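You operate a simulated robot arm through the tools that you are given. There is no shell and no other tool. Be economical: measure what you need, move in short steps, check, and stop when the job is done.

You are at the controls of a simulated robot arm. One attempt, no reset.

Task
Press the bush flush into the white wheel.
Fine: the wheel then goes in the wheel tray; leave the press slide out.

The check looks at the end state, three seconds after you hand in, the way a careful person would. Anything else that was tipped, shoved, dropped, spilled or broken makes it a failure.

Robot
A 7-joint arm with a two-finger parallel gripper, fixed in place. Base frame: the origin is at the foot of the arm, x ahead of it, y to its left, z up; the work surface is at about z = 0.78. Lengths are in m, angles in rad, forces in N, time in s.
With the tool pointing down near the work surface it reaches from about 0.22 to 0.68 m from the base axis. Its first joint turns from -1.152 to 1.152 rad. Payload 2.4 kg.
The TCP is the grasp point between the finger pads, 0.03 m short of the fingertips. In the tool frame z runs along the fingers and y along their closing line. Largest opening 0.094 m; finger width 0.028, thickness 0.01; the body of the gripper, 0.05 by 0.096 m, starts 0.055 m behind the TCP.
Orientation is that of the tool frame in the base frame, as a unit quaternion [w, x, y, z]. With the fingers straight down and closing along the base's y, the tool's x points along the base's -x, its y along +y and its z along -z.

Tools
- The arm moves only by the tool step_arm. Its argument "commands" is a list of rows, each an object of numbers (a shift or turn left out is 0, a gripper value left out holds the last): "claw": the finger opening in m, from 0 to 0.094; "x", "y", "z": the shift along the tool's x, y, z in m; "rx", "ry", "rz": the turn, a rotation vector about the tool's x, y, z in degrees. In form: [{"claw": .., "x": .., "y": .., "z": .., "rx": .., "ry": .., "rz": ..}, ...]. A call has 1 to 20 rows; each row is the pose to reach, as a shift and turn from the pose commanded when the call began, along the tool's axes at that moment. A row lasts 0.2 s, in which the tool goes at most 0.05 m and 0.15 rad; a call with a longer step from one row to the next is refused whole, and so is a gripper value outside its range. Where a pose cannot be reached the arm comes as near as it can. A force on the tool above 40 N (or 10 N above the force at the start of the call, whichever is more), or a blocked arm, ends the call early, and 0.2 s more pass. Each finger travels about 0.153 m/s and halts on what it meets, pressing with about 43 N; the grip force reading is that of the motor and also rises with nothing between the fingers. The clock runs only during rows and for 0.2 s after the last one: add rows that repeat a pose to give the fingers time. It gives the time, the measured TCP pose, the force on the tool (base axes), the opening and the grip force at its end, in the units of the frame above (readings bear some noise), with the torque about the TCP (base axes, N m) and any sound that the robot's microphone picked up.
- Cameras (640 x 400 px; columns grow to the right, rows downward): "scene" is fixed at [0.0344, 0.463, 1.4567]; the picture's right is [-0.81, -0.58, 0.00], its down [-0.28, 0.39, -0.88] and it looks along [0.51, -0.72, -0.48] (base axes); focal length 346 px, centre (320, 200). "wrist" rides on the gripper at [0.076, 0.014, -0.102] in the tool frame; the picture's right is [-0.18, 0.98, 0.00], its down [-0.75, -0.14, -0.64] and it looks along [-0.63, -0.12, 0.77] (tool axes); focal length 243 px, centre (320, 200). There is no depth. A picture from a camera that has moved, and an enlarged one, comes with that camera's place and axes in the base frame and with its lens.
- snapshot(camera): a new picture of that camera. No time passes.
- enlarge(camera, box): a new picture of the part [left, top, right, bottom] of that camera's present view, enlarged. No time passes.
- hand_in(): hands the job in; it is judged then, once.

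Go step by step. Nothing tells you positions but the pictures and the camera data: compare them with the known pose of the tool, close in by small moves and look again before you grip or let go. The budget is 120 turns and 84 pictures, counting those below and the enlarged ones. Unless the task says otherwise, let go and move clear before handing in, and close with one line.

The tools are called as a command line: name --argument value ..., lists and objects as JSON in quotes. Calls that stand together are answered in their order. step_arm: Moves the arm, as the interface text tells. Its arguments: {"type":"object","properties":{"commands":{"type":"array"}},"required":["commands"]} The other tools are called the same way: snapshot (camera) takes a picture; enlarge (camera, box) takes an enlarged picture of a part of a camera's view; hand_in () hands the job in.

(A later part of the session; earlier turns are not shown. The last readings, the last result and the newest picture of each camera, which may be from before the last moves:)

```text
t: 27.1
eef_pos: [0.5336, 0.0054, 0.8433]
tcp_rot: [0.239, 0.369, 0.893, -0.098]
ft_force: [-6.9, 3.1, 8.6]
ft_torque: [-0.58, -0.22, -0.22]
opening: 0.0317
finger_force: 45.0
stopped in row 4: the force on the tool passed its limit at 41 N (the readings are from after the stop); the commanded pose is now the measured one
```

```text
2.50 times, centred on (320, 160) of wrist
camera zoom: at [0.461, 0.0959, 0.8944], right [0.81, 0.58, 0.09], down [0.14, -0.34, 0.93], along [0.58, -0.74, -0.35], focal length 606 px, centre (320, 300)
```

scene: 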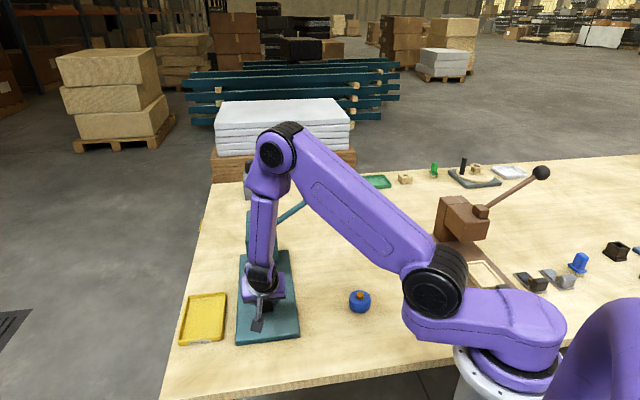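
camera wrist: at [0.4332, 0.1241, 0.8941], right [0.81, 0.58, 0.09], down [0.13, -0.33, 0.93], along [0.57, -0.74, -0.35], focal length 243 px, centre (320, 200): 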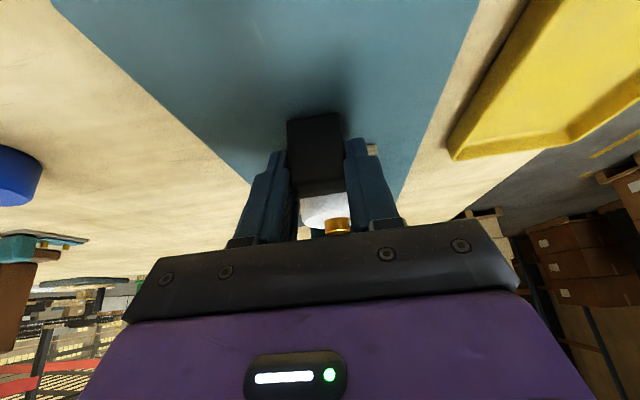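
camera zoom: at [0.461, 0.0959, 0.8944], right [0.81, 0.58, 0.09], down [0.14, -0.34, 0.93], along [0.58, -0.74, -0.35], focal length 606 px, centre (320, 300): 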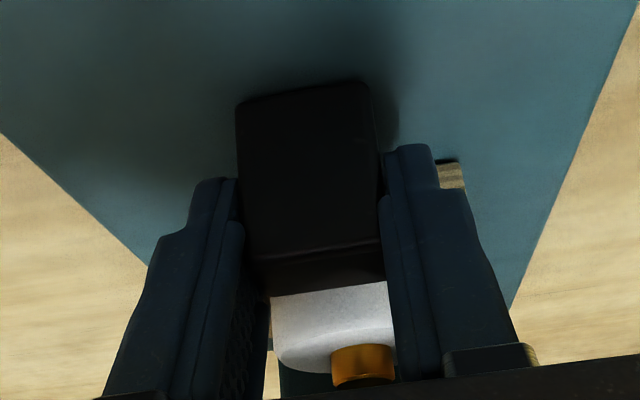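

The slide stopped after about 99 mm of travel, which puts the nest near u=-0.448, right under where I place the ram. I'll release the handle, back out along the tool axis, and look.

step_arm --commands '[{"claw": 0.035}, {"claw": 0.045}, {"claw": 0.06}, {"claw": 0.06}, {"z": -0.03}, {"z": -0.07}, {"z": -0.11}, {"z": -0.11}]'

snapshot --camera "wrist"

enlarge --camera "scene" --box '[210, 170, 370, 345]'

```text
t: 28.9
eef_pos: [0.493, 0.044, 0.9378]
tcp_rot: [0.238, 0.368, 0.893, -0.098]
ft_force: [-1.2, -0.9, 0.0]
ft_torque: [-0.03, -0.04, 0.02]
opening: 0.0603
finger_force: 0.1
```

```text
37 pictures are left
camera wrist: at [0.4218, 0.1356, 0.9897], right [0.81, 0.58, 0.09], down [0.14, -0.34, 0.93], along [0.58, -0.74, -0.35], focal length 243 px, centre (320, 200)
```

wrist: 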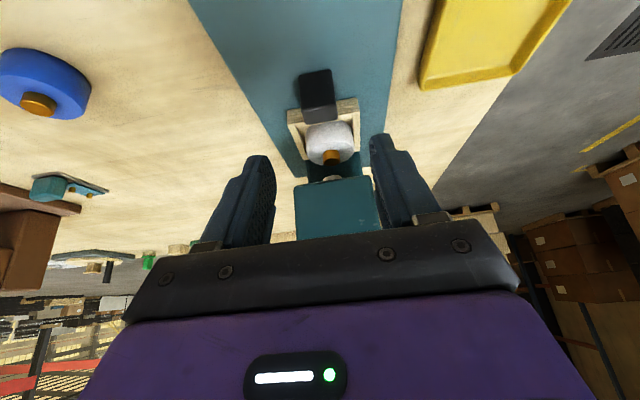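

```text
2.29 times, centred on (290, 258) of scene
camera zoom: at [0.0344, 0.463, 1.4567], right [-0.81, -0.58, 0.0], down [-0.28, 0.39, -0.88], along [0.51, -0.72, -0.48], focal length 791 px, centre (389, 69)
```

zoom: 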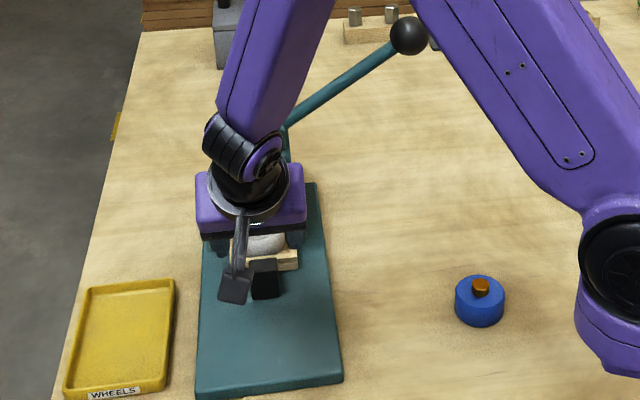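

enlarge --camera "wrist" --box '[270, 90, 400, 220]'

```text
3.08 times, centred on (335, 155) of wrist
camera zoom: at [0.4218, 0.1356, 0.9897], right [0.81, 0.58, 0.09], down [0.14, -0.34, 0.93], along [0.58, -0.74, -0.35], focal length 746 px, centre (274, 338)
```

zoom: 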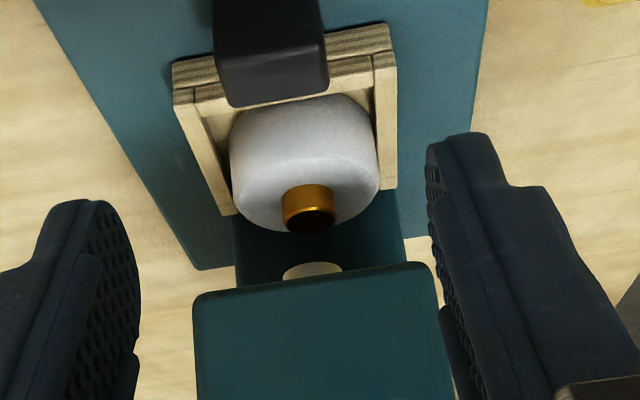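

The wheel and bush sit directly under the ram with about 20 mm of gap. Next is the lever: I'll rise, straighten the tool, and then turn so the fingers can straddle the ball.

step_arm --commands '[{"x": -0.016, "z": -0.029}, {"x": -0.033, "z": -0.058, "ry": 6}, {"x": -0.05, "z": -0.087, "ry": 12}, {"x": -0.067, "z": -0.116, "ry": 18}, {"x": -0.084, "z": -0.145, "ry": 24}, {"x": -0.1, "z": -0.1732, "ry": 30}, {"x": -0.12, "z": -0.208, "ry": 30}, {"x": -0.14, "z": -0.242, "ry": 30}, {"x": -0.14, "z": -0.242, "ry": 30}]'

```text
t: 30.9
eef_pos: [0.4963, 0.0414, 1.2187]
tcp_rot: [-0.001, 0.382, 0.924, 0.001]
ft_force: [0.2, -0.4, 0.5]
ft_torque: [-0.04, 0.01, 0.0]
opening: 0.0602
finger_force: 0.1
```

Now I'll go above the lever ball while turning the tool -90°.

step_arm --commands '[{"x": -0.013, "y": -0.015, "rz": -7.5}, {"x": -0.026, "y": -0.031, "rz": -15}, {"x": -0.039, "y": -0.046, "rz": -22.5}, {"x": -0.052, "y": -0.061, "rz": -30}, {"x": -0.066, "y": -0.077, "rz": -37.5}, {"x": -0.079, "y": -0.092, "rz": -45}, {"x": -0.092, "y": -0.108, "rz": -52.5}, {"x": -0.105, "y": -0.123, "rz": -60}, {"x": -0.118, "y": -0.139, "rz": -67.5}, {"x": -0.132, "y": -0.154, "rz": -75}, {"x": -0.145, "y": -0.17, "rz": -82.5}, {"x": -0.158, "y": -0.185, "rz": -90}, {"x": -0.158, "y": -0.185, "rz": -90}]'

snapshot --camera "wrist"

snapshot --camera "scene"

```text
t: 33.7
eef_pos: [0.4772, -0.2018, 1.2174]
tcp_rot: [0.001, -0.385, 0.923, 0.001]
ft_force: [0.8, 0.2, -0.7]
ft_torque: [0.02, -0.04, 0.0]
opening: 0.0602
finger_force: 0.0
```

```text
34 pictures are left
camera wrist: at [0.4131, -0.2465, 1.32], right [-0.57, 0.82, 0.0], down [0.63, 0.43, 0.64], along [0.53, 0.37, -0.77], focal length 243 px, centre (320, 200)
```

wrist: 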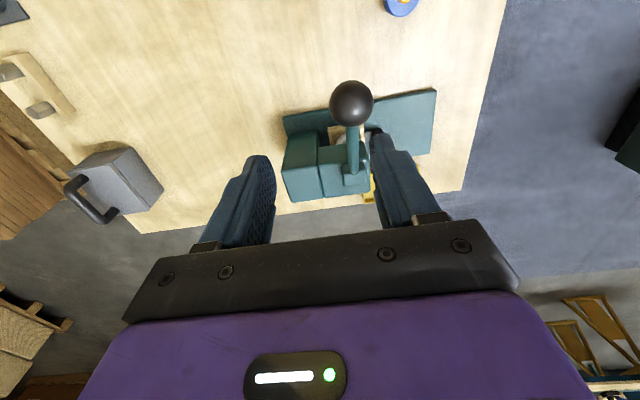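

```text
33 pictures are left
```

scene: 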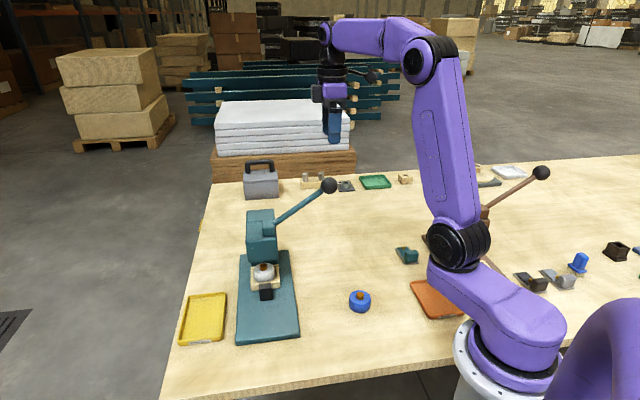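

Triangulation puts the ball at about (0.465, -0.18, 1.073), in the ram's plane. I'll shift above it, lower a little, and re-measure.

step_arm --commands '[{"x": -0.004, "y": 0.012, "claw": 0.08}, {"x": -0.0077, "y": 0.0239, "z": 0.02}, {"x": -0.0077, "y": 0.0239, "z": 0.05}, {"x": -0.0077, "y": 0.0239, "z": 0.065}, {"x": -0.0077, "y": 0.0239, "z": 0.065}]'

snapshot --camera "wrist"

enlarge --camera "scene" --box '[270, 80, 400, 210]'

```text
t: 34.9
eef_pos: [0.4666, -0.1809, 1.1507]
tcp_rot: [0.0, -0.384, 0.923, 0.001]
ft_force: [-0.3, 0.0, -0.7]
ft_torque: [-0.03, 0.02, 0.02]
opening: 0.0799
finger_force: 0.1
```

```text
32 pictures are left
camera wrist: at [0.4023, -0.2247, 1.2544], right [-0.57, 0.82, 0.0], down [0.63, 0.43, 0.64], along [0.53, 0.37, -0.77], focal length 243 px, centre (320, 200)
```

wrist: 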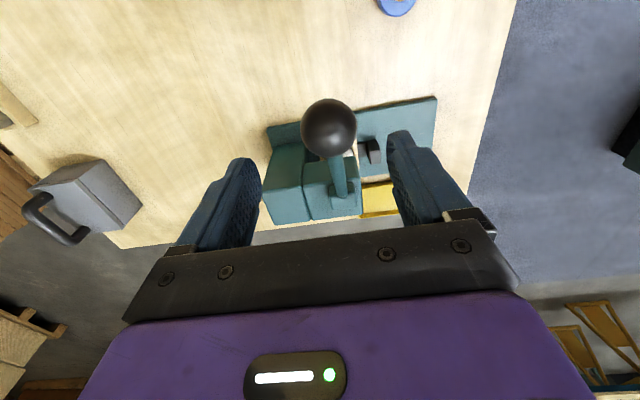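

```text
3.08 times, centred on (335, 145) of scene
camera zoom: at [0.0344, 0.463, 1.4567], right [-0.81, -0.58, 0.0], down [-0.28, 0.39, -0.88], along [0.51, -0.72, -0.48], focal length 1065 px, centre (274, 369)
```

zoom: 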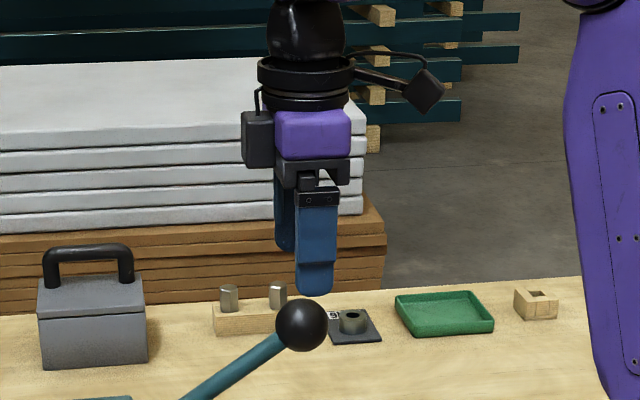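

The views now agree on the ball at about (0.463, -0.177, 1.081). I'll descend with the fingers either side of it and close.

step_arm --commands '[{"y": 0.0044, "z": 0.02}, {"y": 0.0044, "z": 0.045}, {"y": 0.0044, "z": 0.069}, {"y": 0.0044, "z": 0.069}]'

enlarge --camera "wrist" --box '[190, 50, 450, 240]'

enlarge --camera "scene" --box '[270, 110, 400, 240]'

```text
t: 35.9
eef_pos: [0.4614, -0.176, 1.0834]
tcp_rot: [0.0, -0.384, 0.923, 0.001]
ft_force: [-0.1, 0.2, -0.1]
ft_torque: [-0.01, -0.01, -0.01]
opening: 0.08
finger_force: 0.1
```

```text
2.11 times, centred on (320, 145) of wrist
camera zoom: at [0.3974, -0.2214, 1.1869], right [-0.57, 0.82, 0.0], down [0.63, 0.43, 0.64], along [0.53, 0.37, -0.77], focal length 511 px, centre (320, 316)
```

zoom: 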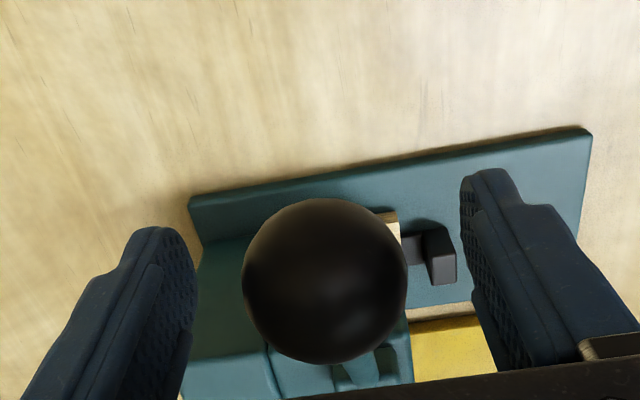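

```text
3.08 times, centred on (335, 175) of scene
camera zoom: at [0.0344, 0.463, 1.4567], right [-0.81, -0.58, 0.0], down [-0.28, 0.39, -0.88], along [0.51, -0.72, -0.48], focal length 1065 px, centre (274, 277)
```

zoom: 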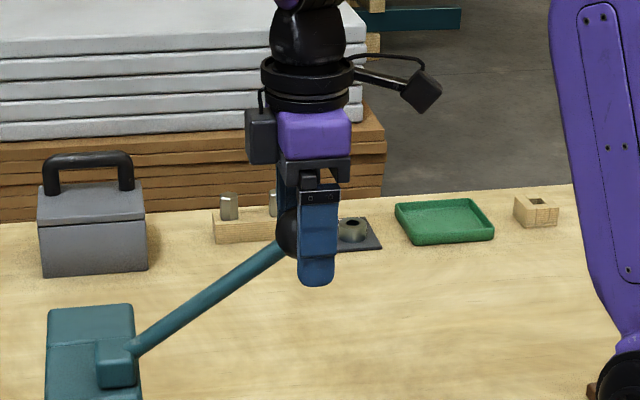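

The ball is centred at the TCP. I'll close on it.

step_arm --commands '[{"z": 0.003, "claw": 0.065}, {"z": 0.003, "claw": 0.052}, {"z": 0.003, "claw": 0.042}, {"z": 0.003, "claw": 0.035}, {"z": 0.003, "claw": 0.03}, {"z": 0.003, "claw": 0.03}]'

```text
t: 37.3
eef_pos: [0.4617, -0.1748, 1.0804]
tcp_rot: [-0.001, -0.384, 0.923, 0.001]
ft_force: [-6.9, 5.7, 0.6]
ft_torque: [-0.01, 0.19, 0.05]
opening: 0.0438
finger_force: 45.6
```

The ball is gripped. I'll swing the lever down along its arc in stages, watching the force.

step_arm --commands '[{"x": 0.005, "y": 0.001, "z": 0.008}, {"x": 0.0097, "y": 0.001, "z": 0.0163}, {"x": 0.014, "y": 0.001, "z": 0.0255}, {"x": 0.0183, "y": 0.001, "z": 0.0347}, {"x": 0.0218, "y": 0.001, "z": 0.0443}, {"x": 0.0249, "y": 0.001, "z": 0.0539}, {"x": 0.0249, "y": 0.001, "z": 0.0539}]'

enlarge --camera "scene" --box '[220, 150, 380, 310]'

```text
t: 38.9
eef_pos: [0.4433, -0.1928, 1.0249]
tcp_rot: [0.001, -0.384, 0.923, 0.0]
ft_force: [6.5, -2.8, 6.5]
ft_torque: [0.43, -0.86, -0.11]
opening: 0.0434
finger_force: 44.8
```

```text
2.50 times, centred on (300, 230) of scene
camera zoom: at [0.0344, 0.4629, 1.4567], right [-0.81, -0.58, 0.0], down [-0.28, 0.39, -0.88], along [0.51, -0.72, -0.48], focal length 865 px, centre (370, 125)
```

zoom: 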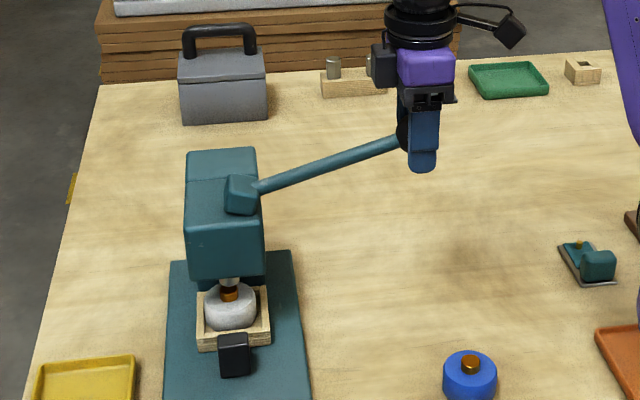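

The ram is descending squarely onto the bush. I'll continue down.

step_arm --commands '[{"x": 0.0025, "z": 0.01}, {"x": 0.0046, "z": 0.0198}, {"x": 0.006, "z": 0.03}, {"x": 0.007, "z": 0.04}, {"x": 0.007, "z": 0.04}]'

enlarge --camera "scene" --box '[220, 150, 380, 310]'

```text
t: 40.1
eef_pos: [0.4386, -0.1979, 0.9857]
tcp_rot: [0.0, -0.385, 0.923, 0.001]
ft_force: [5.0, 2.6, 5.4]
ft_torque: [0.46, -0.65, -0.14]
opening: 0.0433
finger_force: 44.7
```

```text
2.50 times, centred on (300, 230) of scene
camera zoom: at [0.0344, 0.4631, 1.4567], right [-0.81, -0.58, 0.0], down [-0.28, 0.39, -0.88], along [0.51, -0.72, -0.48], focal length 865 px, centre (370, 125)
```

zoom: 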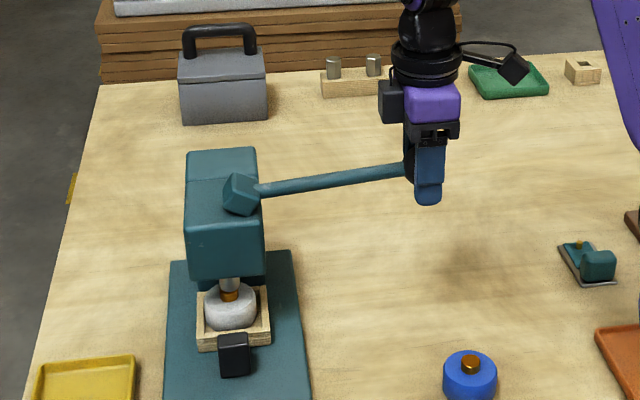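

The ram is now at the bush. I'll press on, expecting resistance.

step_arm --commands '[{"x": 0.0002, "z": 0.007}, {"x": 0.0004, "z": 0.014}, {"x": 0.0004, "z": 0.0203}, {"x": 0.0, "z": 0.027}, {"x": 0.0, "z": 0.027}]'

enlarge --camera "scene" --box '[220, 150, 380, 310]'

```text
t: 41.3
eef_pos: [0.4375, -0.1976, 0.9583]
tcp_rot: [-0.001, -0.384, 0.923, 0.002]
ft_force: [-5.6, -1.8, 6.1]
ft_torque: [0.32, -0.43, -0.1]
opening: 0.0436
finger_force: 45.1
```

```text
2.50 times, centred on (300, 230) of scene
camera zoom: at [0.0341, 0.463, 1.4567], right [-0.81, -0.58, 0.0], down [-0.28, 0.39, -0.88], along [0.51, -0.72, -0.48], focal length 865 px, centre (370, 125)
```

zoom: 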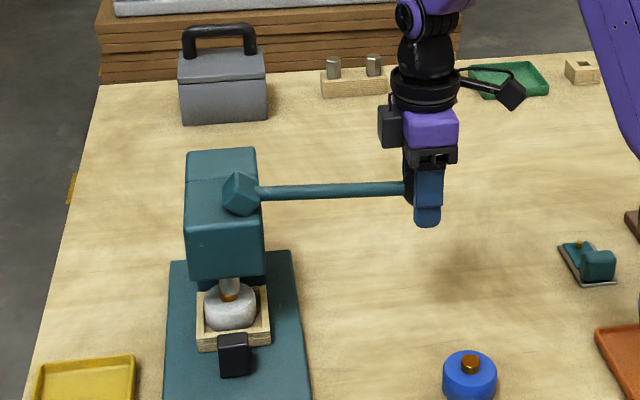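

Force is still low and the bush is partly in. I'll continue down.

step_arm --commands '[{"x": -0.0007, "z": 0.007}, {"x": -0.0014, "z": 0.0135}, {"x": -0.0033, "z": 0.0235}, {"x": -0.0053, "z": 0.0334}, {"x": -0.0053, "z": 0.0334}]'

enlarge --camera "scene" --box '[220, 150, 380, 310]'

```text
t: 42.5
eef_pos: [0.443, -0.1941, 0.9237]
tcp_rot: [0.0, -0.383, 0.924, 0.002]
ft_force: [-17.1, -12.2, 0.8]
ft_torque: [0.14, -0.32, -0.12]
opening: 0.0435
finger_force: 45.6
```

```text
2.50 times, centred on (300, 230) of scene
camera zoom: at [0.0339, 0.4627, 1.4569], right [-0.81, -0.58, 0.0], down [-0.28, 0.39, -0.88], along [0.51, -0.72, -0.48], focal length 865 px, centre (370, 125)
```

zoom: 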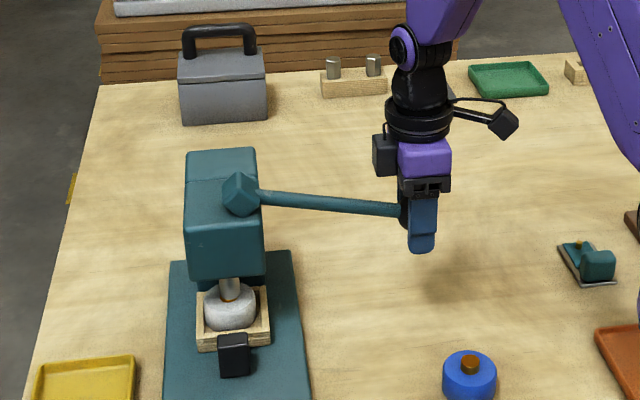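

The ram looks nearly at the wheel's face. I'll take a close-up.

enlarge --camera "scene" --box '[245, 250, 295, 300]'

```text
8.00 times, centred on (270, 275) of scene
camera zoom: at [0.0339, 0.4627, 1.4569], right [-0.81, -0.58, 0.0], down [-0.28, 0.39, -0.88], along [0.51, -0.72, -0.48], focal length 2768 px, centre (720, -400)
```

zoom: 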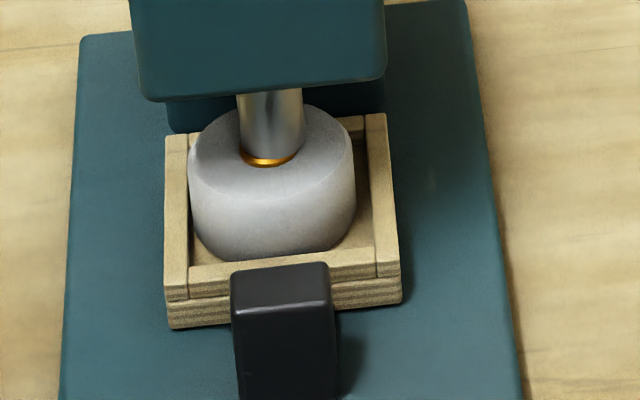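

About 1–2 mm of bush still shows. I'll keep going down in small steps until it bottoms.

step_arm --commands '[{"x": 0.001, "z": 0.004}, {"x": 0.0005, "z": 0.008}, {"x": 0.0, "z": 0.012}, {"x": -0.0015, "z": 0.016}, {"x": -0.0015, "z": 0.016}]'

enlarge --camera "scene" --box '[245, 250, 295, 300]'

```text
t: 43.7
eef_pos: [0.446, -0.1913, 0.9093]
tcp_rot: [0.001, -0.384, 0.923, -0.001]
ft_force: [-4.5, 2.4, 14.5]
ft_torque: [0.57, -0.61, -0.01]
opening: 0.0432
finger_force: 45.3
```

```text
8.00 times, centred on (270, 275) of scene
camera zoom: at [0.034, 0.4631, 1.4567], right [-0.81, -0.58, 0.0], down [-0.28, 0.39, -0.88], along [0.51, -0.72, -0.48], focal length 2768 px, centre (720, -400)
```

zoom: 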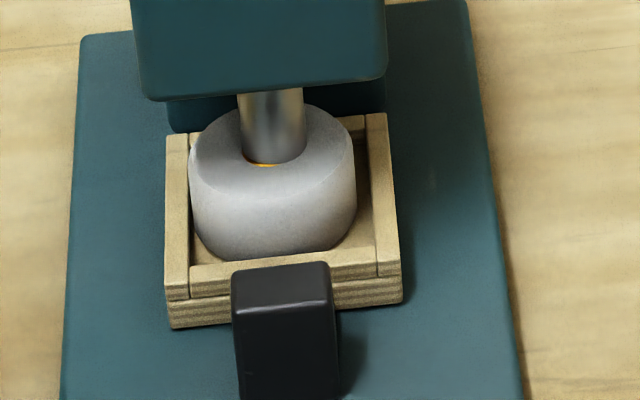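

Almost flush; the ram is wider than the bush so it will stop on the wheel face. I'll press a bit more.

step_arm --commands '[{"x": -0.001, "z": 0.004}, {"x": -0.002, "z": 0.008}, {"x": -0.003, "z": 0.012}, {"x": -0.003, "z": 0.012}]'

enlarge --camera "scene" --box '[245, 250, 295, 300]'

```text
t: 44.3
eef_pos: [0.4466, -0.1911, 0.903]
tcp_rot: [0.001, -0.385, 0.923, 0.0]
ft_force: [-10.0, 2.8, 26.9]
ft_torque: [0.07, 0.46, 0.12]
opening: 0.0434
finger_force: 45.7
stopped in row 3: the force on the tool passed its limit at 43 N (the readings are from after the stop); the commanded pose is now the measured one
```

```text
8.00 times, centred on (270, 275) of scene
camera zoom: at [0.0337, 0.4632, 1.4567], right [-0.81, -0.58, 0.0], down [-0.28, 0.39, -0.88], along [0.51, -0.72, -0.48], focal length 2768 px, centre (720, -400)
```

zoom: 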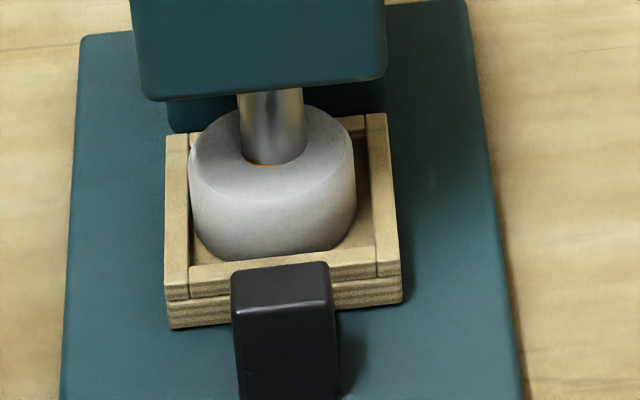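

It hit resistance at 43 N. One more short push will confirm it's bottomed.

step_arm --commands '[{"x": -0.0007, "z": 0.003}, {"x": -0.0014, "z": 0.006}, {"x": -0.002, "z": 0.008}, {"x": -0.002, "z": 0.008}]'

enlarge --camera "scene" --box '[255, 260, 285, 290]'

```text
t: 44.7
eef_pos: [0.4447, -0.1912, 0.9049]
tcp_rot: [0.001, -0.385, 0.923, 0.0]
ft_force: [-10.2, 2.6, 27.6]
ft_torque: [0.11, 0.46, 0.16]
opening: 0.0434
finger_force: 44.3
stopped in row 1: the force on the tool passed its limit at 42 N (the readings are from after the stop); the commanded pose is now the measured one
```

```text
13.33 times, centred on (270, 275) of scene
camera zoom: at [0.0337, 0.4632, 1.4567], right [-0.81, -0.58, 0.0], down [-0.28, 0.39, -0.88], along [0.51, -0.72, -0.48], focal length 4614 px, centre (987, -800)
```

zoom: 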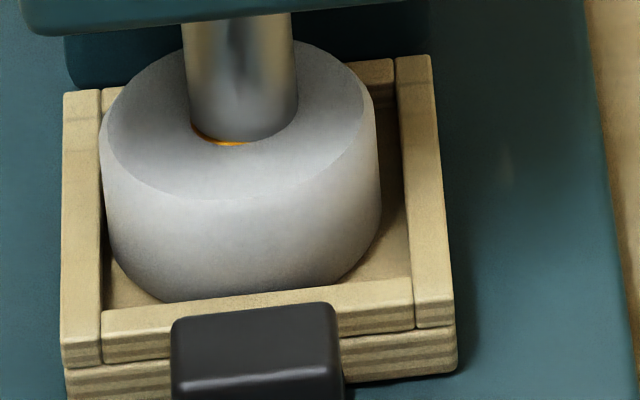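

It is bottomed out. I'll raise the lever back along its arc.

step_arm --commands '[{"x": 0.0035, "z": -0.011}, {"x": 0.0067, "z": -0.0217}, {"x": 0.009, "z": -0.0317}, {"x": 0.0106, "z": -0.0416}, {"x": 0.0118, "z": -0.0517}, {"x": 0.0124, "z": -0.0618}, {"x": 0.0124, "z": -0.072}, {"x": 0.012, "z": -0.0821}, {"x": 0.011, "z": -0.0923}, {"x": 0.0096, "z": -0.1023}, {"x": 0.0075, "z": -0.1123}, {"x": 0.005, "z": -0.1221}, {"x": 0.002, "z": -0.1317}, {"x": -0.0016, "z": -0.1413}, {"x": -0.0058, "z": -0.1506}, {"x": -0.0102, "z": -0.1597}, {"x": -0.015, "z": -0.168}, {"x": -0.0195, "z": -0.1755}, {"x": -0.0195, "z": -0.1755}]'

enlarge --camera "scene" --box '[220, 150, 380, 310]'

enlarge --camera "scene" --box '[255, 260, 285, 290]'

```text
t: 47.8
eef_pos: [0.4504, -0.1859, 1.0467]
tcp_rot: [0.002, -0.386, 0.922, 0.001]
ft_force: [7.7, 0.9, -4.7]
ft_torque: [-0.27, 0.24, -0.06]
opening: 0.0436
finger_force: 44.5
stopped in row 15: the force on the tool passed its limit at 41 N (the readings are from after the stop); the commanded pose is now the measured one
```

```text
2.50 times, centred on (300, 230) of scene
camera zoom: at [0.0347, 0.463, 1.4567], right [-0.81, -0.58, 0.0], down [-0.28, 0.39, -0.88], along [0.51, -0.72, -0.48], focal length 865 px, centre (370, 125)
```

zoom: 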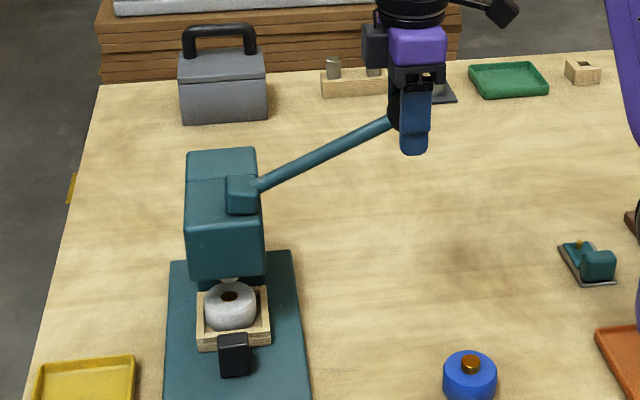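

```text
13.33 times, centred on (270, 275) of scene
camera zoom: at [0.0347, 0.463, 1.4567], right [-0.81, -0.58, 0.0], down [-0.28, 0.39, -0.88], along [0.51, -0.72, -0.48], focal length 4614 px, centre (987, -800)
```

zoom: 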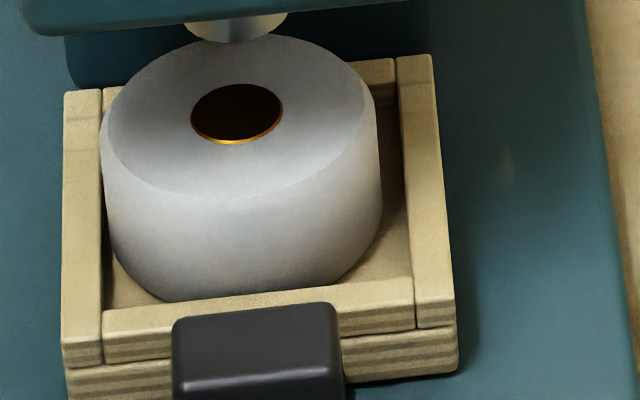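

The bush is flush with the wheel's face and the ram is up. My return arc drifted about 5 mm radially, so I'll correct that and raise the lever the rest of the way.

step_arm --commands '[{"x": 0.003}, {"x": 0.003, "z": -0.004}, {"x": 0.0005, "z": -0.0095}, {"x": -0.003, "z": -0.018}, {"x": -0.008, "z": -0.0265}, {"x": -0.0125, "z": -0.034}, {"x": -0.0125, "z": -0.034}]'

snapshot --camera "scene"

```text
t: 48.5
eef_pos: [0.4511, -0.1858, 1.0502]
tcp_rot: [0.005, -0.389, 0.921, 0.002]
ft_force: [9.0, 0.2, -5.2]
ft_torque: [-0.48, 0.42, -0.1]
opening: 0.0435
finger_force: 45.2
stopped in row 3: the force on the tool passed its limit at 42 N (the readings are from after the stop); the commanded pose is now the measured one
```

```text
18 pictures are left
```

scene: 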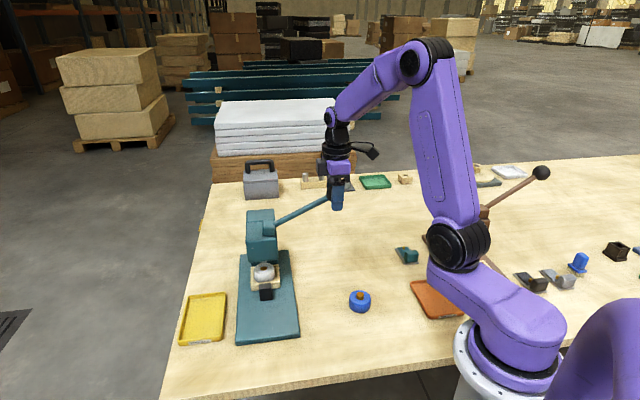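

The close-up shows the ram well clear of the wheel, so the lever is high enough. I'll let go of the ball, rise straight up, and see whether it stays.

step_arm --commands '[{"claw": 0.045}, {"claw": 0.05}, {"claw": 0.06}, {"claw": 0.08}, {"claw": 0.08}, {"z": -0.03}, {"z": -0.07}, {"z": -0.11}, {"z": -0.13}, {"z": -0.13}]'

snapshot --camera "scene"

```text
t: 50.7
eef_pos: [0.4481, -0.1853, 1.18]
tcp_rot: [0.004, -0.389, 0.921, 0.001]
ft_force: [-0.3, 0.0, 0.1]
ft_torque: [0.01, 0.0, 0.02]
opening: 0.0801
finger_force: 0.1
```

```text
17 pictures are left
```

scene: 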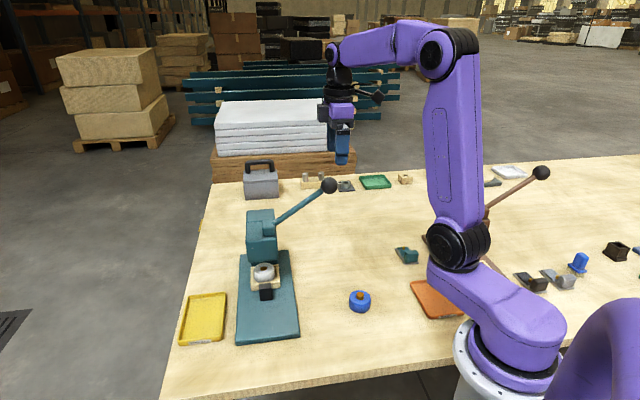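

The lever returned to its starting position and the wheel is intact. I'll go back to the pose above the slide handle, turning the tool +90°.

step_arm --commands '[{"x": -0.005, "y": 0.003, "z": -0.02, "rz": 5}, {"x": -0.021, "y": 0.013, "z": -0.0387, "rz": 12.5}, {"x": -0.037, "y": 0.024, "z": -0.0387, "rz": 20}, {"x": -0.053, "y": 0.034, "z": -0.0387, "rz": 27.5}, {"x": -0.069, "y": 0.044, "z": -0.0387, "rz": 35}, {"x": -0.085, "y": 0.054, "z": -0.0387, "rz": 42.5}, {"x": -0.101, "y": 0.064, "z": -0.0387, "rz": 50}, {"x": -0.117, "y": 0.074, "z": -0.0387, "rz": 57.5}, {"x": -0.133, "y": 0.084, "z": -0.0387, "rz": 65}, {"x": -0.149, "y": 0.094, "z": -0.0387, "rz": 72.5}, {"x": -0.165, "y": 0.104, "z": -0.0387, "rz": 80}, {"x": -0.181, "y": 0.114, "z": -0.0387, "rz": 86}, {"x": -0.1961, "y": 0.1234, "z": -0.0387, "rz": 90.8}, {"x": -0.1961, "y": 0.1234, "z": -0.0387, "rz": 90.8}]'

```text
t: 53.7
eef_pos: [0.4976, 0.0412, 1.2203]
tcp_rot: [0.002, 0.384, 0.923, 0.004]
ft_force: [0.1, -0.5, 0.2]
ft_torque: [0.03, 0.0, 0.01]
opening: 0.08
finger_force: 0.1
```

Now I'll tilt 30° and descend to the standoff pose at the handle.

step_arm --commands '[{"x": 0.001, "z": 0.035, "ry": -5}, {"x": 0.002, "z": 0.07, "ry": -12, "rx": 0.2}, {"x": 0.003, "z": 0.105, "ry": -19, "rx": 0.4}, {"x": 0.004, "z": 0.14, "ry": -25, "rx": 0.5}, {"x": 0.0053, "y": -0.0013, "z": 0.175, "ry": -30, "rx": 0.5}, {"x": 0.0053, "y": -0.0013, "z": 0.21, "ry": -30, "rx": 0.5}, {"x": 0.0053, "y": -0.0013, "z": 0.245, "ry": -30, "rx": 0.5}, {"x": 0.0053, "y": -0.0013, "z": 0.2825, "ry": -30, "rx": 0.5}, {"x": 0.0053, "y": -0.0013, "z": 0.2825, "ry": -30, "rx": 0.5}]'

enlarge --camera "wrist" --box '[220, 60, 420, 220]'

```text
t: 55.7
eef_pos: [0.4928, 0.0435, 0.9362]
tcp_rot: [0.239, 0.37, 0.892, -0.099]
ft_force: [-0.5, 0.2, -0.5]
ft_torque: [-0.01, 0.03, -0.02]
opening: 0.0803
finger_force: 0.0
```

```text
2.50 times, centred on (320, 140) of wrist
camera zoom: at [0.4213, 0.1364, 0.9875], right [0.81, 0.58, 0.09], down [0.13, -0.34, 0.93], along [0.57, -0.74, -0.35], focal length 606 px, centre (320, 350)
```

zoom: 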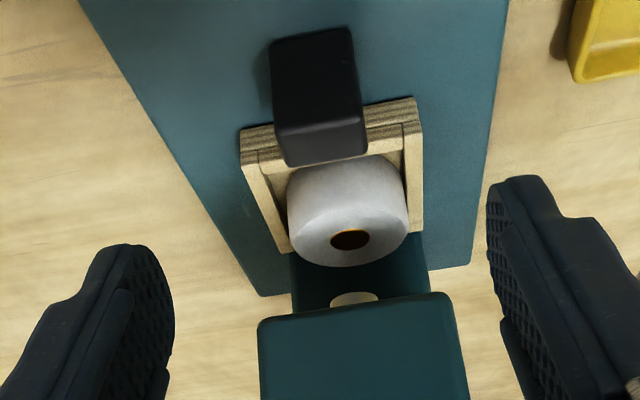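

Same standoff as before, bush flush. I'll slide in along the tool axis and grip the handle.

step_arm --commands '[{"claw": 0.06, "z": 0.03}, {"z": 0.06}, {"z": 0.085}, {"z": 0.108}, {"z": 0.108}, {"z": 0.108, "claw": 0.045}, {"z": 0.108, "claw": 0.035}, {"z": 0.108, "claw": 0.025}, {"z": 0.108, "claw": 0.02}, {"z": 0.108, "claw": 0.02}]'

```text
t: 57.9
eef_pos: [0.5325, 0.0043, 0.8431]
tcp_rot: [0.239, 0.371, 0.892, -0.1]
ft_force: [-11.5, -7.8, 3.0]
ft_torque: [-0.07, -0.06, 0.38]
opening: 0.0316
finger_force: 44.9
```

The handle is gripped. I'll pull the slide out along its axis.

step_arm --commands '[{"y": -0.001}, {"x": 0.0087, "y": -0.001, "z": -0.005}, {"x": 0.0173, "y": -0.001, "z": -0.01}, {"x": 0.026, "y": -0.001, "z": -0.015}, {"x": 0.0346, "y": -0.001, "z": -0.02}, {"x": 0.0433, "y": -0.001, "z": -0.025}, {"x": 0.052, "y": -0.001, "z": -0.03}, {"x": 0.0606, "y": -0.001, "z": -0.035}, {"x": 0.0693, "y": -0.001, "z": -0.04}, {"x": 0.0779, "y": -0.001, "z": -0.045}, {"x": 0.084, "y": -0.001, "z": -0.0485}, {"x": 0.084, "y": -0.001, "z": -0.0485}]'

snapshot --camera "scene"

```text
t: 60.0
eef_pos: [0.4703, 0.0667, 0.8444]
tcp_rot: [0.237, 0.37, 0.893, -0.099]
ft_force: [0.0, 2.1, -6.8]
ft_torque: [-0.45, -0.63, -0.07]
opening: 0.0318
finger_force: 45.0
stopped in row 10: the force on the tool passed its limit at 42 N (the readings are from after the stop); the commanded pose is now the measured one
```

```text
15 pictures are left
```

scene: 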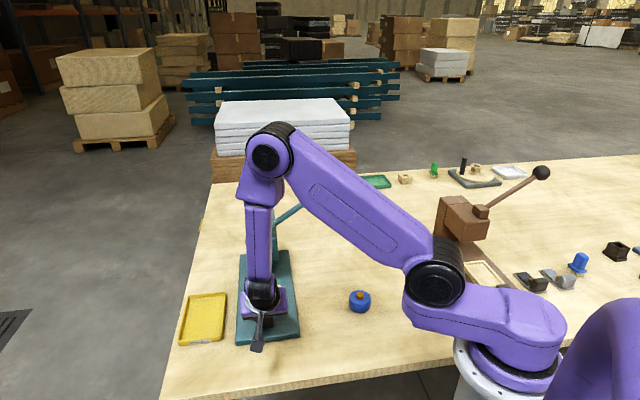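

It stopped about 11 mm short of the original out position. I'll pull again slowly to see whether that's the end stop.

step_arm --commands '[{"x": 0.002, "z": -0.0012}, {"x": 0.004, "z": -0.0023}, {"x": 0.006, "z": -0.0035}, {"x": 0.008, "z": -0.0046}, {"x": 0.009, "z": -0.0052}]'

```text
t: 61.2
eef_pos: [0.4626, 0.0755, 0.8432]
tcp_rot: [0.236, 0.369, 0.894, -0.098]
ft_force: [6.8, 5.4, -27.5]
ft_torque: [0.42, -0.52, -0.01]
opening: 0.0322
finger_force: 45.5
```

It's now at the original out position. I'll release and back off along the tool axis to look.

step_arm --commands '[{"z": 0.0005, "claw": 0.034}, {"claw": 0.04}, {"claw": 0.06}, {"claw": 0.06}, {"z": -0.03}, {"z": -0.07}, {"z": -0.11}, {"z": -0.11}]'

snapshot --camera "wrist"

```text
t: 63.0
eef_pos: [0.4252, 0.1124, 0.9409]
tcp_rot: [0.236, 0.371, 0.893, -0.099]
ft_force: [0.0, -0.2, 1.1]
ft_torque: [0.0, -0.01, 0.02]
opening: 0.06
finger_force: 0.0
```

```text
14 pictures are left
camera wrist: at [0.3526, 0.204, 0.9933], right [0.81, 0.58, 0.09], down [0.14, -0.34, 0.93], along [0.57, -0.74, -0.35], focal length 243 px, centre (320, 200)
```

wrist: 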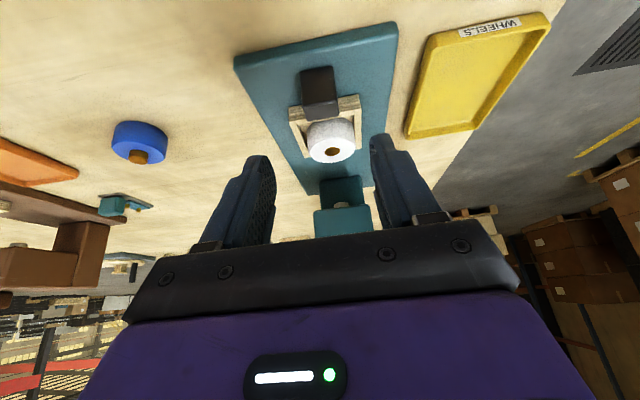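

The slide is out. I'll straighten the tool and go back above the nest to pick up the wheel.

step_arm --commands '[{"x": -0.015, "z": -0.026}, {"x": -0.031, "z": -0.017, "ry": 5}, {"x": -0.047, "z": -0.008, "ry": 10}, {"x": -0.063, "z": 0.002, "ry": 16}, {"x": -0.079, "z": 0.011, "ry": 21}, {"x": -0.095, "z": 0.02, "ry": 26}, {"x": -0.111, "z": 0.03, "ry": 30}, {"x": -0.1254, "z": 0.0378, "ry": 30, "claw": 0.08}, {"x": -0.1254, "z": 0.0378, "ry": 30}]'

enlarge --camera "wrist" --box '[200, 0, 440, 160]'

enlarge --camera "scene" --box '[230, 265, 310, 335]'

```text
t: 65.0
eef_pos: [0.5142, 0.0213, 0.9705]
tcp_rot: [-0.003, 0.383, 0.924, 0.0]
ft_force: [-0.2, 0.5, 0.1]
ft_torque: [-0.01, 0.0, -0.01]
opening: 0.0799
finger_force: 0.0
```

```text
2.50 times, centred on (320, 80) of wrist
camera zoom: at [0.4716, 0.0845, 1.0745], right [0.83, 0.56, 0.0], down [0.44, -0.64, 0.64], along [0.36, -0.53, -0.77], focal length 606 px, centre (320, 500)
```

zoom: 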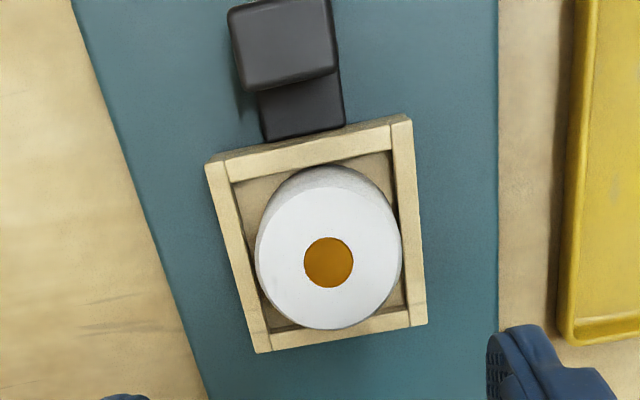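

```text
5.71 times, centred on (270, 300) of scene
camera zoom: at [0.0344, 0.463, 1.4567], right [-0.81, -0.58, 0.0], down [-0.28, 0.39, -0.88], along [0.51, -0.72, -0.48], focal length 1977 px, centre (606, -371)
```

zoom: 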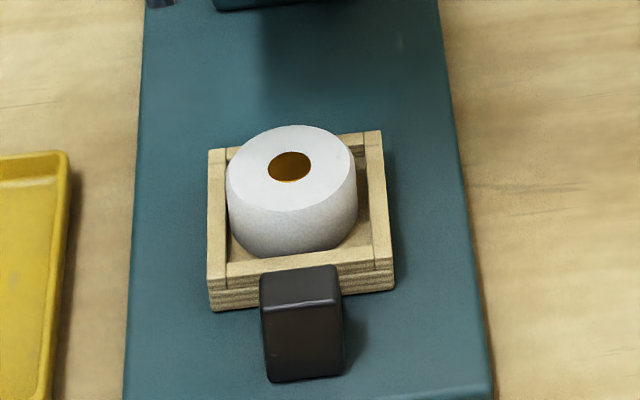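

The bush is flush and the slide is back exactly where it started. I'll descend with the tips just above the nest rim, then grip the wheel.

step_arm --commands '[{"x": -0.0015, "y": 0.0027, "z": 0.04}, {"x": -0.0015, "y": 0.0027, "z": 0.08}, {"x": -0.0015, "y": 0.0027, "z": 0.105}, {"x": -0.0015, "y": 0.0027, "z": 0.12}, {"x": -0.0015, "y": 0.0027, "z": 0.12}, {"x": -0.0015, "y": 0.0027, "z": 0.12, "claw": 0.068}, {"x": -0.0015, "y": 0.0027, "z": 0.12, "claw": 0.058}, {"x": -0.0015, "y": 0.0027, "z": 0.12, "claw": 0.045}, {"x": -0.0015, "y": 0.0027, "z": 0.12, "claw": 0.03}, {"x": -0.0015, "y": 0.0027, "z": 0.12, "claw": 0.03}]'

enlarge --camera "scene" --box '[230, 265, 310, 335]'

```text
t: 66.3
eef_pos: [0.518, 0.0214, 0.85]
tcp_rot: [-0.002, 0.382, 0.924, 0.001]
ft_force: [0.6, 0.7, 7.0]
ft_torque: [-0.36, 0.29, -0.04]
opening: 0.0749
finger_force: 5.9
stopped in row 6: the force on the tool passed its limit at 43 N (the readings are from after the stop); the commanded pose is now the measured one
```

```text
5.71 times, centred on (270, 300) of scene
camera zoom: at [0.0343, 0.463, 1.4567], right [-0.81, -0.58, 0.0], down [-0.28, 0.39, -0.88], along [0.51, -0.72, -0.48], focal length 1977 px, centre (606, -371)
```

zoom: 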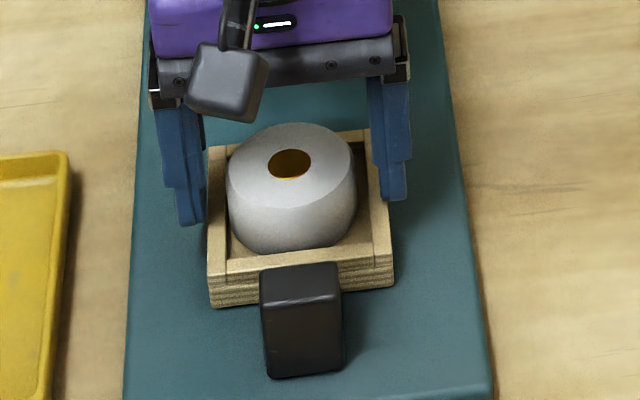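

The tips caught the nest's outer wall just below its top. I'll reopen, raise 4 mm, and try again.

step_arm --commands '[{"claw": 0.08}, {"claw": 0.085}, {"claw": 0.085, "z": -0.003}, {"z": -0.0045}, {"z": -0.0045}, {"z": -0.0045, "claw": 0.075}, {"z": -0.0045, "claw": 0.066}, {"z": -0.0045, "claw": 0.058}, {"z": -0.0045, "claw": 0.045}, {"z": -0.0045, "claw": 0.03}, {"z": -0.0045, "claw": 0.03}]'

```text
t: 68.7
eef_pos: [0.5178, 0.0213, 0.8538]
tcp_rot: [-0.004, 0.383, 0.924, -0.001]
ft_force: [0.0, -0.6, 0.8]
ft_torque: [-0.04, 0.0, 0.01]
opening: 0.0532
finger_force: 42.9
```

Gripped at 0.0532 m. I'll lift very slowly and check the hold.

step_arm --commands '[{"z": -0.001}, {"z": -0.002}, {"z": -0.003}, {"z": -0.004}, {"z": -0.005}, {"z": -0.006}, {"z": -0.006}]'

enlarge --camera "scene" --box '[230, 265, 310, 335]'

```text
t: 70.3
eef_pos: [0.5179, 0.022, 0.8598]
tcp_rot: [-0.003, 0.383, 0.924, 0.0]
ft_force: [-0.6, 0.8, -1.2]
ft_torque: [0.0, -0.01, 0.04]
opening: 0.0531
finger_force: 43.8
```

```text
5.71 times, centred on (270, 300) of scene
camera zoom: at [0.0344, 0.463, 1.4567], right [-0.81, -0.58, 0.0], down [-0.28, 0.39, -0.88], along [0.51, -0.72, -0.48], focal length 1977 px, centre (606, -371)
```

zoom: 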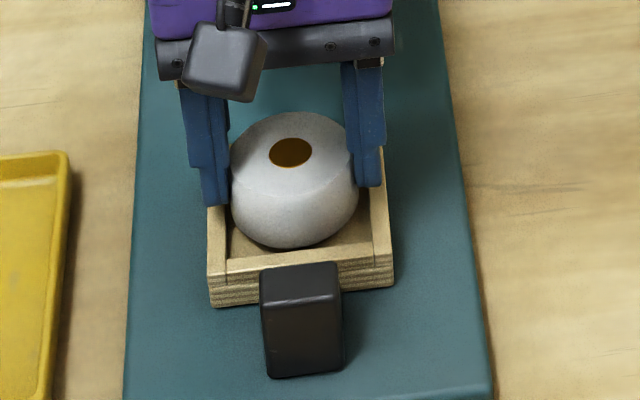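

It's holding. I'll lift slowly to clear the nest, then move over toward the yellow tray and check before going further.

step_arm --commands '[{"z": -0.003}, {"z": -0.007}, {"z": -0.012}, {"z": -0.018}, {"z": -0.024}, {"z": -0.03}, {"z": -0.035}, {"z": -0.035}]'

step_arm --commands '[{"y": 0.004}, {"y": 0.012}, {"y": 0.024}, {"y": 0.038}, {"y": 0.052}, {"y": 0.066}, {"y": 0.08}, {"y": 0.094}, {"y": 0.108}, {"y": 0.122}, {"y": 0.134}, {"y": 0.144}, {"y": 0.15}, {"y": 0.154}, {"y": 0.154}]'

snapshot --camera "wrist"

enlarge --camera "scene" --box '[160, 225, 300, 350]'

```text
t: 72.1
eef_pos: [0.5159, 0.0223, 0.8953]
tcp_rot: [-0.003, 0.384, 0.923, 0.0]
ft_force: [-0.7, 0.0, -0.7]
ft_torque: [0.0, 0.0, 0.03]
opening: 0.0532
finger_force: 42.9
```

```text
t: 75.3
eef_pos: [0.6273, 0.1296, 0.8951]
tcp_rot: [-0.003, 0.383, 0.924, 0.0]
ft_force: [0.0, 0.8, -1.2]
ft_torque: [0.04, 0.0, 0.04]
opening: 0.0529
finger_force: 42.9
```

```text
9 pictures are left
camera wrist: at [0.5843, 0.1937, 0.998], right [0.83, 0.56, 0.0], down [0.44, -0.63, 0.64], along [0.36, -0.53, -0.77], focal length 243 px, centre (320, 200)
```

wrist: 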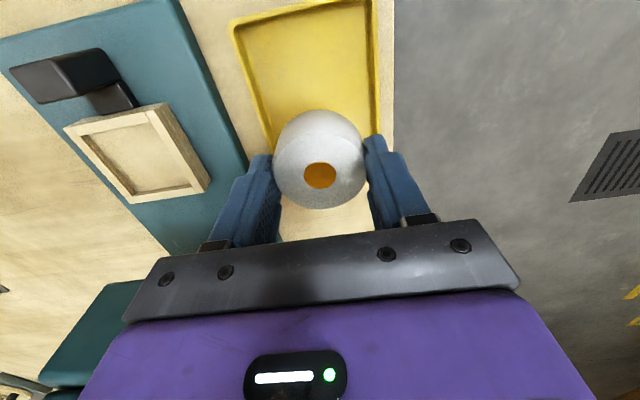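

```text
3.20 times, centred on (230, 288) of scene
camera zoom: at [0.0344, 0.463, 1.4567], right [-0.81, -0.58, 0.0], down [-0.28, 0.39, -0.88], along [0.51, -0.72, -0.48], focal length 1107 px, centre (608, -80)
```

zoom: 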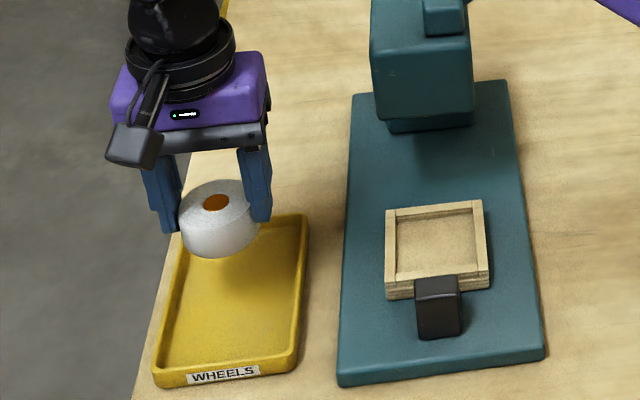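

The wheel is held and centred over the tray in both axes to about 1 mm. I'll lower it gently.

step_arm --commands '[{"y": -0.001, "z": 0.008}, {"y": -0.001, "z": 0.02}, {"y": -0.001, "z": 0.034}, {"y": -0.001, "z": 0.046}, {"y": -0.001, "z": 0.054}, {"y": -0.001, "z": 0.06}, {"y": -0.001, "z": 0.06}]'

step_arm --commands '[{"z": 0.001}, {"z": 0.002}, {"z": 0.003}, {"z": 0.004}, {"z": 0.004}]'

enlarge --camera "scene" --box '[170, 260, 260, 350]'

```text
t: 76.9
eef_pos: [0.6256, 0.129, 0.8339]
tcp_rot: [-0.003, 0.384, 0.923, 0.0]
ft_force: [-0.3, -0.5, -1.0]
ft_torque: [-0.01, 0.03, -0.03]
opening: 0.0528
finger_force: 43.3
```

```text
t: 78.1
eef_pos: [0.6244, 0.1297, 0.8297]
tcp_rot: [-0.003, 0.383, 0.924, -0.001]
ft_force: [0.2, -0.3, -0.7]
ft_torque: [-0.02, -0.04, 0.01]
opening: 0.0527
finger_force: 43.0
```

```text
4.44 times, centred on (215, 305) of scene
camera zoom: at [0.0344, 0.463, 1.4567], right [-0.81, -0.58, 0.0], down [-0.28, 0.39, -0.88], along [0.51, -0.72, -0.48], focal length 1538 px, centre (787, -267)
```

zoom: 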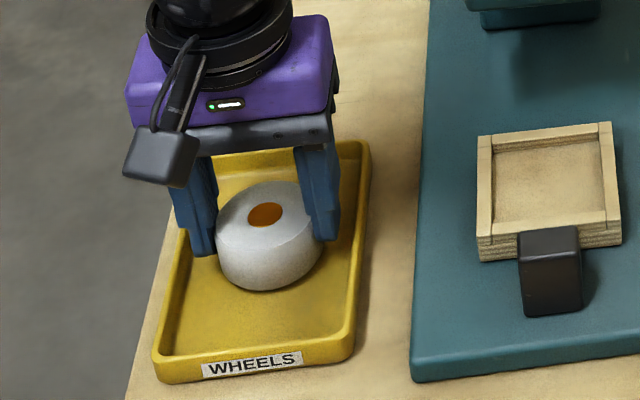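

No contact yet, and it's just above the tray floor. I'll keep going in millimetre steps.

step_arm --commands '[{"z": 0.001}, {"z": 0.002}, {"z": 0.003}, {"z": 0.003}]'

step_arm --commands '[{"z": 0.001}, {"z": 0.002}, {"z": 0.002}]'

```text
t: 79.1
eef_pos: [0.6259, 0.1292, 0.827]
tcp_rot: [-0.003, 0.384, 0.923, 0.0]
ft_force: [0.6, -0.3, -0.3]
ft_torque: [0.05, 0.01, -0.01]
opening: 0.053
finger_force: 43.0
```

```text
t: 79.9
eef_pos: [0.6256, 0.1297, 0.826]
tcp_rot: [-0.001, 0.384, 0.924, 0.001]
ft_force: [-8.4, -1.3, 25.0]
ft_torque: [-0.01, 0.44, 0.03]
opening: 0.0527
finger_force: 43.0
```

The wheel is on the tray floor. I'll ease off 1 mm, open slightly so the fingers stay inside the tray walls, and rise straight up.

step_arm --commands '[{"z": -0.001}, {"z": -0.001, "claw": 0.055}, {"z": -0.001, "claw": 0.058}, {"z": -0.001, "claw": 0.061}, {"z": -0.001, "claw": 0.061}, {"z": -0.006}, {"z": -0.02}, {"z": -0.05}, {"z": -0.09}, {"z": -0.13}, {"z": -0.13}]'

enlarge --camera "scene" --box '[170, 240, 310, 350]'

```text
t: 82.3
eef_pos: [0.6257, 0.1295, 0.9562]
tcp_rot: [-0.003, 0.384, 0.923, -0.001]
ft_force: [-0.3, 0.1, 0.2]
ft_torque: [0.05, 0.05, -0.01]
opening: 0.0613
finger_force: 0.0
```

```text
3.64 times, centred on (240, 295) of scene
camera zoom: at [0.0344, 0.463, 1.4567], right [-0.81, -0.58, 0.0], down [-0.28, 0.39, -0.88], along [0.51, -0.72, -0.48], focal length 1258 px, centre (611, -146)
```

zoom: 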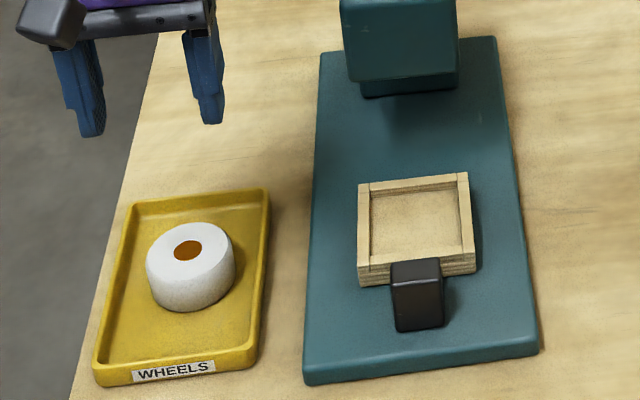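

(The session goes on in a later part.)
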